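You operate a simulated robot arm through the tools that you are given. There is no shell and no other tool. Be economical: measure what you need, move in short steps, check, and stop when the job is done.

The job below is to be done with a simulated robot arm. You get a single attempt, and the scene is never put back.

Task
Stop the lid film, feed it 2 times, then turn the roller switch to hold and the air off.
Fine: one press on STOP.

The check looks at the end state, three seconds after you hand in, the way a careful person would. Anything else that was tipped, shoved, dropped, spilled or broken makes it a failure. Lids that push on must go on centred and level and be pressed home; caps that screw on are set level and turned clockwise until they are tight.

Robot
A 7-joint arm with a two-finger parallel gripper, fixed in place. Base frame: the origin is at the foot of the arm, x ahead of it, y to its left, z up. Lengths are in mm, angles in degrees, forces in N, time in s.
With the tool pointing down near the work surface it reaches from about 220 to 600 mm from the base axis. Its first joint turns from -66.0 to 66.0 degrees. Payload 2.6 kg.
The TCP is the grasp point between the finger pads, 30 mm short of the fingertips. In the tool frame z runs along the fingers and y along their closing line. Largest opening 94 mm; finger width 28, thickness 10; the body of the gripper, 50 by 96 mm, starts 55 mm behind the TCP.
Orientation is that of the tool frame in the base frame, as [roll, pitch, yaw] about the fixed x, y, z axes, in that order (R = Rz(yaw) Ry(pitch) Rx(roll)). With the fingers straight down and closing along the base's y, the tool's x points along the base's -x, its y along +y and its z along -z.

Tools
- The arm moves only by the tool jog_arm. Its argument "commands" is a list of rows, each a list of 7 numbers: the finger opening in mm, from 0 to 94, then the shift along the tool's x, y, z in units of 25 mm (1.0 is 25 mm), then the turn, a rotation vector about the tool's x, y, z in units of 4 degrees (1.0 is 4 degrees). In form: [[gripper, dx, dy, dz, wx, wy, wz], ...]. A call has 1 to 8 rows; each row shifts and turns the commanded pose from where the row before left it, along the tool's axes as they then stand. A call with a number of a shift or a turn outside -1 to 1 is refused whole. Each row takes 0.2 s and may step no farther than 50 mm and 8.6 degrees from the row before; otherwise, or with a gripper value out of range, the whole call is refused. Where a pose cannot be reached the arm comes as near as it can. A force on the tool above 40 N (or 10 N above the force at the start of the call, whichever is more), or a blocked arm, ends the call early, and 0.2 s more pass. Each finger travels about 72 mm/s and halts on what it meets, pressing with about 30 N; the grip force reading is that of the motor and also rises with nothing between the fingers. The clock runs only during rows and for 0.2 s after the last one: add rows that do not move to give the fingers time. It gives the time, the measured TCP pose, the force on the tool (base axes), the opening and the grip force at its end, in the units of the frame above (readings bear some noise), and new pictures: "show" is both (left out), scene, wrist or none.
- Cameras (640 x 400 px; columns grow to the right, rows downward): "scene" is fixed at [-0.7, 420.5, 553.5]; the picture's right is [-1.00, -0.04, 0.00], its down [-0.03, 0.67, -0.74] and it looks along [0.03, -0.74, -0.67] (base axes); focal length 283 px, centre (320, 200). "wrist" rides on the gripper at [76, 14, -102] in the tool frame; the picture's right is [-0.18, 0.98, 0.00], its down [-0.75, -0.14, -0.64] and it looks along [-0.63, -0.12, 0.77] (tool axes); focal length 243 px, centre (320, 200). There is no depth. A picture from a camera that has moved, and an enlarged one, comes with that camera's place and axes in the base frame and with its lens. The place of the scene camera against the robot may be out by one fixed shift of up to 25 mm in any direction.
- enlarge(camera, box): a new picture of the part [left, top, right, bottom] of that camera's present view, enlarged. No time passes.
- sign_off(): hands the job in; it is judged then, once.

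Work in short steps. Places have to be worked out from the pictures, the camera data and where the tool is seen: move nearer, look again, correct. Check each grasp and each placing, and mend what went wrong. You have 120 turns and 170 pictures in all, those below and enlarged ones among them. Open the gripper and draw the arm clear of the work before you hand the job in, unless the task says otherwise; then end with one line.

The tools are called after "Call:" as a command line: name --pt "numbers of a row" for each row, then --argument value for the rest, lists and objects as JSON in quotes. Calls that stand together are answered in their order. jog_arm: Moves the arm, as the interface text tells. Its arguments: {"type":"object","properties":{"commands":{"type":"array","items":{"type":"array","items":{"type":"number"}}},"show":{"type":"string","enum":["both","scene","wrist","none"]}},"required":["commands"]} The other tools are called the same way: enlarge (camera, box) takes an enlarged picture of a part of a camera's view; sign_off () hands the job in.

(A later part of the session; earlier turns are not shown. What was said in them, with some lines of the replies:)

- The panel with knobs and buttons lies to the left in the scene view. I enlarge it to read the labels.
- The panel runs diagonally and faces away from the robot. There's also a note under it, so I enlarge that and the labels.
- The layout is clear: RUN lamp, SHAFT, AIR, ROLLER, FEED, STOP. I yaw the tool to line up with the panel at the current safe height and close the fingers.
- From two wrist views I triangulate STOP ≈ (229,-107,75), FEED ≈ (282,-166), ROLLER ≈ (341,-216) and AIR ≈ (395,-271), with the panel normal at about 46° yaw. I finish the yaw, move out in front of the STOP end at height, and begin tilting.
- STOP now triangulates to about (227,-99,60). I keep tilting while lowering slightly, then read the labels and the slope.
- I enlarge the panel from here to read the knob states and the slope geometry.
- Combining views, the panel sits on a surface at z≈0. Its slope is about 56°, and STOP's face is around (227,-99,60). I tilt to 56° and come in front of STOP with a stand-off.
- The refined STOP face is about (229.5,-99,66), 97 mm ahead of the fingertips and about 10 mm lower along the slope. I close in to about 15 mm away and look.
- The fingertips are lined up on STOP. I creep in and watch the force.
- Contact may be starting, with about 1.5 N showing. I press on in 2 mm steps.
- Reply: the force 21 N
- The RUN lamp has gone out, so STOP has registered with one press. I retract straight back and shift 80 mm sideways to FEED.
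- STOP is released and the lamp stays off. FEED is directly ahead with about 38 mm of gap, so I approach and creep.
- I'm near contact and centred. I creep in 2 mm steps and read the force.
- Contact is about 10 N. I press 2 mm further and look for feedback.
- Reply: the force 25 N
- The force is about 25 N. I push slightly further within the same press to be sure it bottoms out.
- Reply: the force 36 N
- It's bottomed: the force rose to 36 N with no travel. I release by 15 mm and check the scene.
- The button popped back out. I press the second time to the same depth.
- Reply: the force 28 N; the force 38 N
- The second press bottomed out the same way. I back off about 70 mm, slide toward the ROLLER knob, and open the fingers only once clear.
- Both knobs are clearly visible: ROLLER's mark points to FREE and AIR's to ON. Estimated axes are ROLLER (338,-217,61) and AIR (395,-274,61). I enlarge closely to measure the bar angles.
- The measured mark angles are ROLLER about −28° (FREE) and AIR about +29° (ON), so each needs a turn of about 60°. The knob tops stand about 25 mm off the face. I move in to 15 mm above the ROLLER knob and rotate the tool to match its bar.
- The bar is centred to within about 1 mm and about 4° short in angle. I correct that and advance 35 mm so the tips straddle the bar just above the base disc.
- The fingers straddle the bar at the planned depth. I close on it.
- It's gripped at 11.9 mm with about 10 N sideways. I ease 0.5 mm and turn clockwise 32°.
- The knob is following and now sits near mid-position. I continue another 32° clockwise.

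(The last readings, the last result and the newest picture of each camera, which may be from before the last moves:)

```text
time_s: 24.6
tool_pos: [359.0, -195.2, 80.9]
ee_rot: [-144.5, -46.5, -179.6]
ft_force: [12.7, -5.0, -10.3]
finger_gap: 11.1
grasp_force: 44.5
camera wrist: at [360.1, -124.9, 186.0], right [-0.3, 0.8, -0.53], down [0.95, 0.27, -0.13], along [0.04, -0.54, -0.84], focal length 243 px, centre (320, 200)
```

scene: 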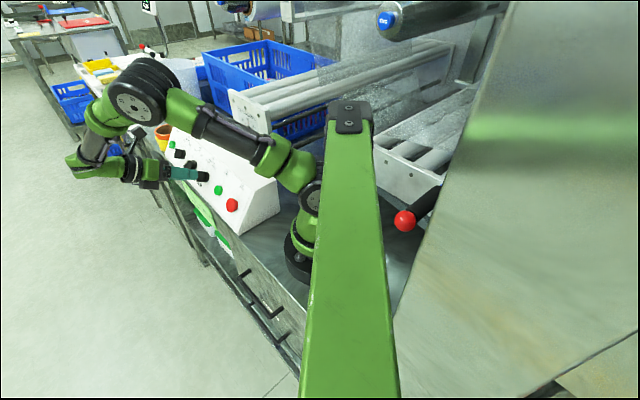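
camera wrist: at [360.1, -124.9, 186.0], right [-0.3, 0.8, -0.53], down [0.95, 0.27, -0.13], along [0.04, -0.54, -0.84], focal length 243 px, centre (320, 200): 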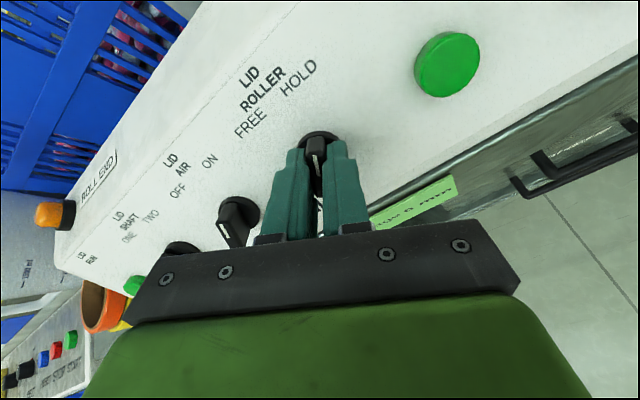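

The mark now points to HOLD, at about +29°. I open the fingers and back off straight.

Call:
jog_arm --pt "12 0 0 0 0 0 0" --pt "25 0 0 0 0 0 0" --pt "40 0 0 0 0 0 0" --pt "40 0 0 0 0 0 0" --pt "40 0 0 -0.5 0 0 0" --pt "40 0 0 -1 0 0 0" --pt "40 0 0 -0.5 0 0 0" --show "both"

Call:
enlarge --camera "wrist" --box '[160, 40, 420, 220]'

```text
time_s: 26.2
tool_pos: [387.7, -166.9, 108.5]
ee_rot: [-144.4, -46.6, -179.4]
ft_force: [0.0, 0.3, 0.7]
finger_gap: 40.0
grasp_force: 0.1
camera wrist: at [389.4, -95.8, 214.2], right [-0.29, 0.8, -0.53], down [0.95, 0.27, -0.13], along [0.03, -0.54, -0.84], focal length 243 px, centre (320, 200)
```

scene: 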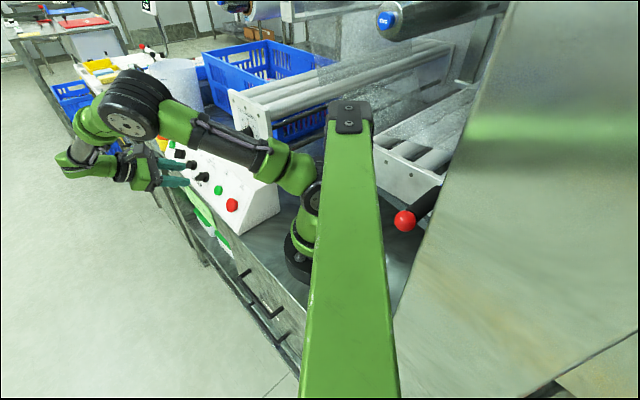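
wrist: 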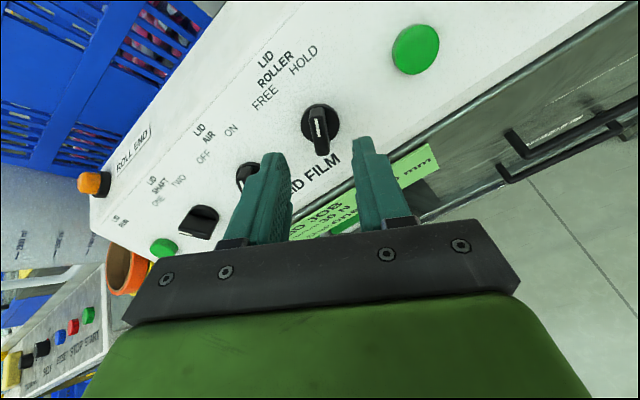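

```text
2.22 times, centred on (290, 130) of wrist
camera zoom: at [389.4, -95.8, 214.2], right [-0.29, 0.8, -0.53], down [0.95, 0.27, -0.13], along [0.03, -0.54, -0.84], focal length 539 px, centre (387, 356)
```

zoom: 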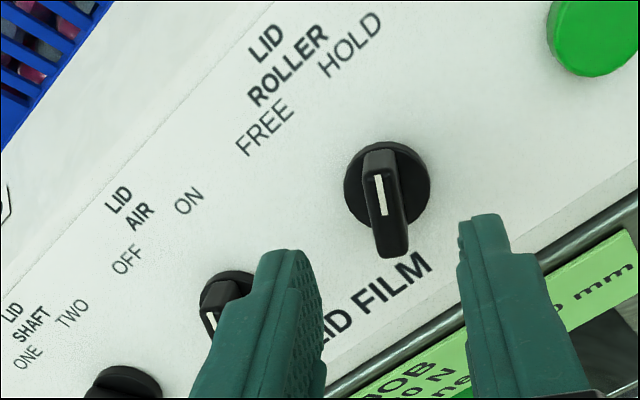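

ROLLER now stands parallel to AIR (ON/right side), which confirms HOLD. The tool's angle already matches AIR's bar, so I slide 80 mm along the panel to it and lower a little.

Call:
jog_arm --pt "40 -0.39 -0.7 0 0 0 0" --pt "40 -0.39 -0.71 0 0 0 0" --pt "40 -0.39 -0.71 0 0 0 0" --pt "40 -0.39 -0.71 0 0 0 0" --pt "40 0 0 0.57 0 0 0" --show "both"

Call:
enlarge --camera "wrist" --box '[220, 60, 420, 220]'

```text
time_s: 27.4
tool_pos: [436.6, -232.5, 101.9]
ee_rot: [-144.5, -46.6, -179.5]
ft_force: [-0.4, 1.0, -0.3]
finger_gap: 39.9
grasp_force: 0.0
camera wrist: at [438.4, -161.4, 206.3], right [-0.3, 0.8, -0.53], down [0.95, 0.27, -0.13], along [0.03, -0.54, -0.84], focal length 243 px, centre (320, 200)
```

scene: 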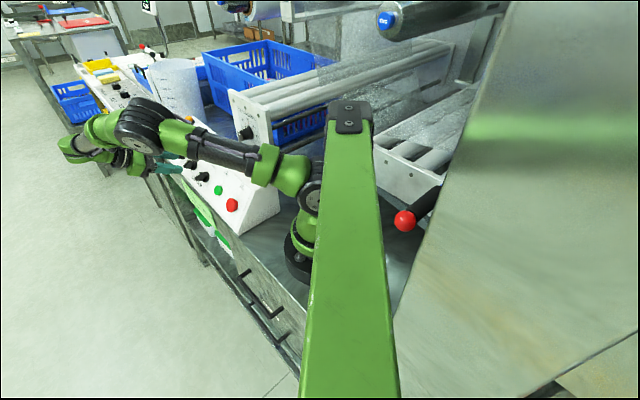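
wrist: 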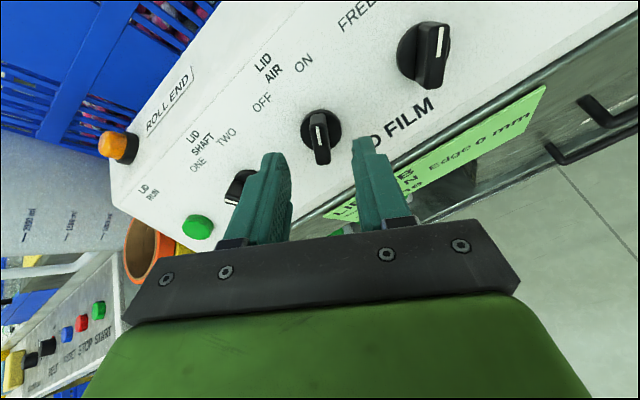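

```text
2.50 times, centred on (320, 140) of wrist
camera zoom: at [438.4, -161.4, 206.3], right [-0.3, 0.8, -0.53], down [0.95, 0.27, -0.13], along [0.03, -0.54, -0.84], focal length 606 px, centre (320, 350)
```

zoom: 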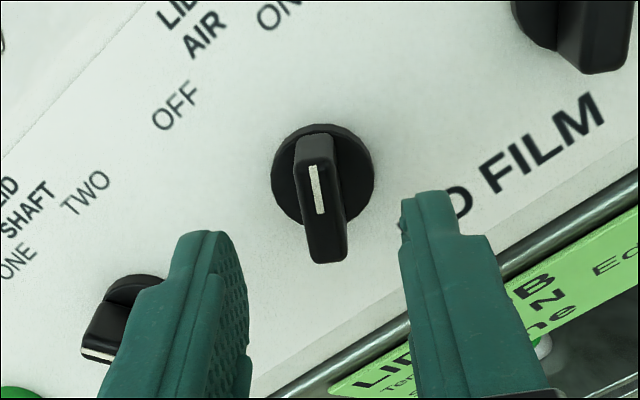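

AIR is centred and aligned. I advance 35 mm as before and close.

Call:
jog_arm --pt "40 0 -0.02 0.4 0 0 0" --pt "40 0 0 0.5 0 0 0" --pt "40 0 0 0.3 0 0 0" --pt "40 0 0 0.2 0 0 0" --pt "25 0 0 0 0 0 0" --pt "15 0 0 0 0 0 0" --pt "8 0 0 0 0 0 0" --pt "5 0 0 0 0 0 0" --show "wrist"

```text
time_s: 29.2
tool_pos: [417.0, -252.3, 78.7]
ee_rot: [-144.7, -46.6, -179.5]
ft_force: [-3.0, 3.7, 0.5]
finger_gap: 11.1
grasp_force: 44.5
camera wrist: at [417.7, -181.7, 186.3], right [-0.29, 0.8, -0.53], down [0.96, 0.26, -0.13], along [0.03, -0.54, -0.84], focal length 243 px, centre (320, 200)
```

wrist: 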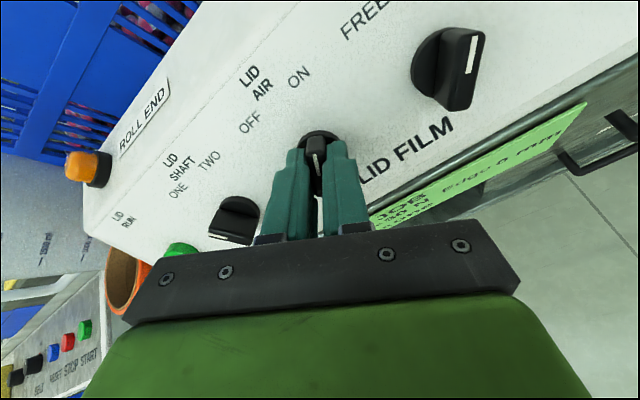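

Good grip with low side force. I turn counter-clockwise toward OFF.

Call:
jog_arm --pt "4 0 0.01 0 0 0 -1" --pt "4 0 0 0 0 0 -1" --pt "4 0 0 0 0 0 -1" --pt "4 0 0 0 0 0 -1" --pt "4 0 0 0 0 0 -1" --pt "4 0 0 0 0 0 -1" --pt "4 0 0 0 0 0 -1" --pt "4 0 0 0 0 0 -1" --show "none"

Call:
jog_arm --pt "4 0 0 0 0 0 -1" --pt "4 0 0 0 0 0 -1" --pt "4 0 0 0 0 0 -1" --pt "4 0 0 0 0 0 -1" --pt "4 0 0 0 0 0 -1" --pt "4 0 0 0 0 0 -1" --pt "4 0 0 0 0 0 -1" --show "wrist"

```text
time_s: 31.0
tool_pos: [416.0, -251.8, 79.6]
ee_rot: [175.0, -55.9, -129.0]
ft_force: [-16.3, 10.4, -0.3]
finger_gap: 10.8
grasp_force: 44.4
```

```text
time_s: 32.6
tool_pos: [414.4, -252.8, 79.2]
ee_rot: [142.5, -45.0, -87.9]
ft_force: [-19.2, 15.4, -3.1]
finger_gap: 10.9
grasp_force: 44.7
camera wrist: at [466.2, -240.5, 196.7], right [-0.8, 0.53, 0.29], down [0.47, 0.85, -0.24], along [-0.37, -0.05, -0.93], focal length 243 px, centre (320, 200)
```

wrist: 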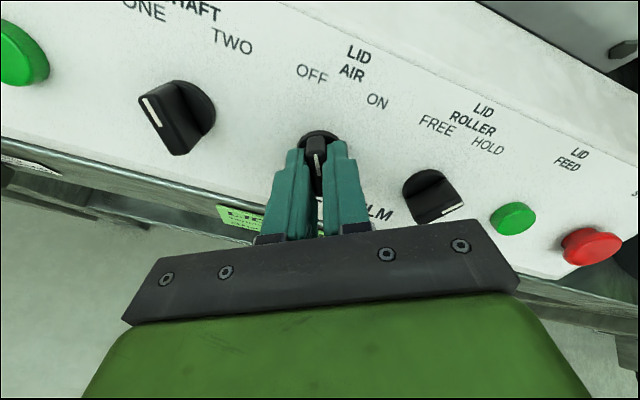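

The mark now points to OFF, at −31° tool angle. I ease the side load, open and back away.

Call:
jog_arm --pt "5 0 0.03 0 0 0 0" --pt "15 0 0 0 0 0 0" --pt "28 0 0 0 0 0 0" --pt "40 0 0 0 0 0 0" --pt "40 0 0 0 0 0 0" --pt "40 0 0 -0.7 0 0 0" --pt "40 0 0 -1 0 0 0" --pt "40 0 0 -1 0 0 0" --show "wrist"

Call:
enlarge --camera "wrist" --box '[140, 0, 500, 220]'

```text
time_s: 34.4
tool_pos: [455.9, -211.8, 117.7]
ee_rot: [142.4, -45.2, -87.7]
ft_force: [-0.4, -0.2, -0.3]
finger_gap: 39.9
grasp_force: 0.1
camera wrist: at [505.8, -200.6, 234.5], right [-0.8, 0.52, 0.29], down [0.47, 0.85, -0.24], along [-0.37, -0.05, -0.93], focal length 243 px, centre (320, 200)
```

wrist: 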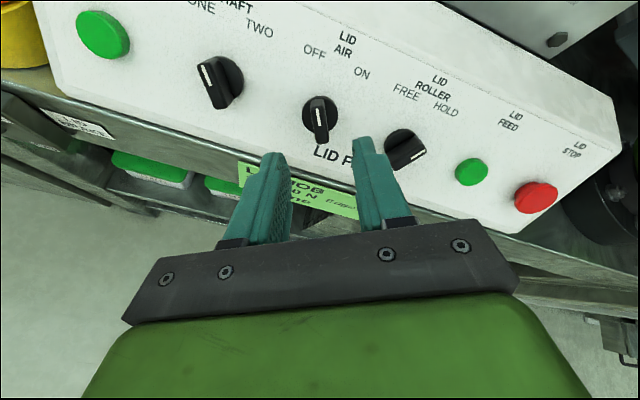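

```text
1.78 times, centred on (320, 110) of wrist
camera zoom: at [505.8, -200.6, 234.5], right [-0.8, 0.52, 0.29], down [0.47, 0.85, -0.24], along [-0.37, -0.05, -0.93], focal length 431 px, centre (320, 360)
```

zoom: 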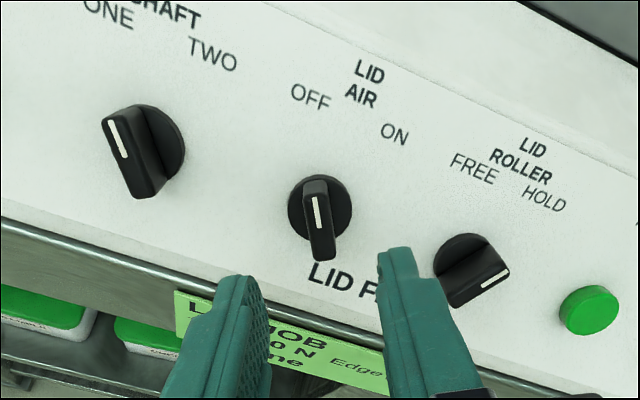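

AIR now lies parallel to SHAFT on its left position (OFF), and ROLLER is on HOLD. I draw back clear and take a last scene look.

Call:
jog_arm --pt "60 0.3 0 -1 0 0 0" --pt "60 0.5 0 -1 0 0 0" --pt "60 0.5 0 -1 0 0 0" --pt "60 0 0 0 0 0 0" --show "both"

Call:
enlarge --camera "scene" --box '[130, 100, 270, 240]'

```text
time_s: 35.4
tool_pos: [496.1, -194.5, 175.1]
ee_rot: [142.5, -45.2, -87.6]
ft_force: [-0.4, 1.3, -0.1]
finger_gap: 59.9
grasp_force: 0.1
out of reach, approached as far as the arm can: row 3
camera wrist: at [545.3, -181.7, 291.7], right [-0.8, 0.52, 0.29], down [0.47, 0.85, -0.24], along [-0.37, -0.05, -0.93], focal length 243 px, centre (320, 200)
```

scene: 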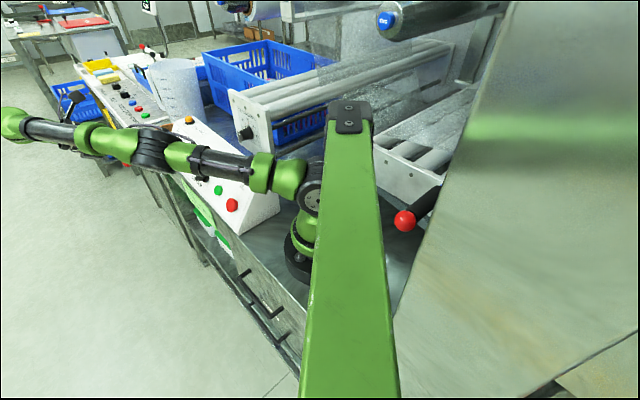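
wrist: 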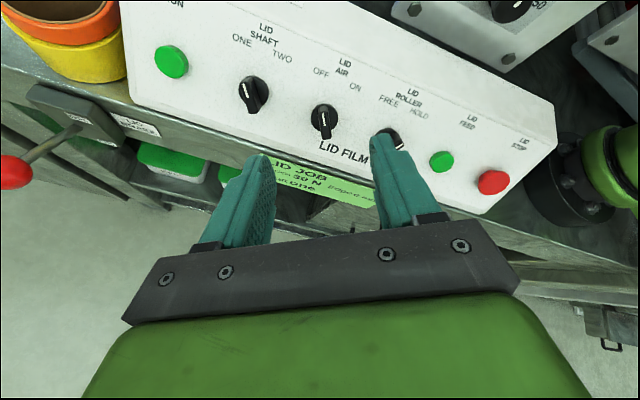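

```text
2.86 times, centred on (200, 170) of scene
camera zoom: at [-0.7, 420.5, 553.5], right [-1.0, -0.04, 0.0], down [-0.03, 0.67, -0.74], along [0.03, -0.74, -0.67], focal length 807 px, centre (663, 286)
```

zoom: 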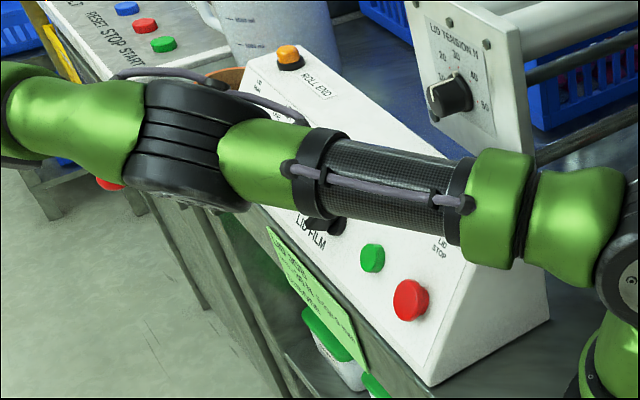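

The lamp is off, ROLLER is on HOLD, AIR is on OFF, nothing is disturbed, and the arm is clear with the gripper open. I hand in.

Call:
sign_off

```text
The job is handed in.
```

I pressed STOP once and the RUN lamp went out, pressed FEED twice to the bottom, and turned ROLLER to HOLD and AIR to OFF; the panel gives no indication for FEED, so I couldn't confirm the two feeds registered.
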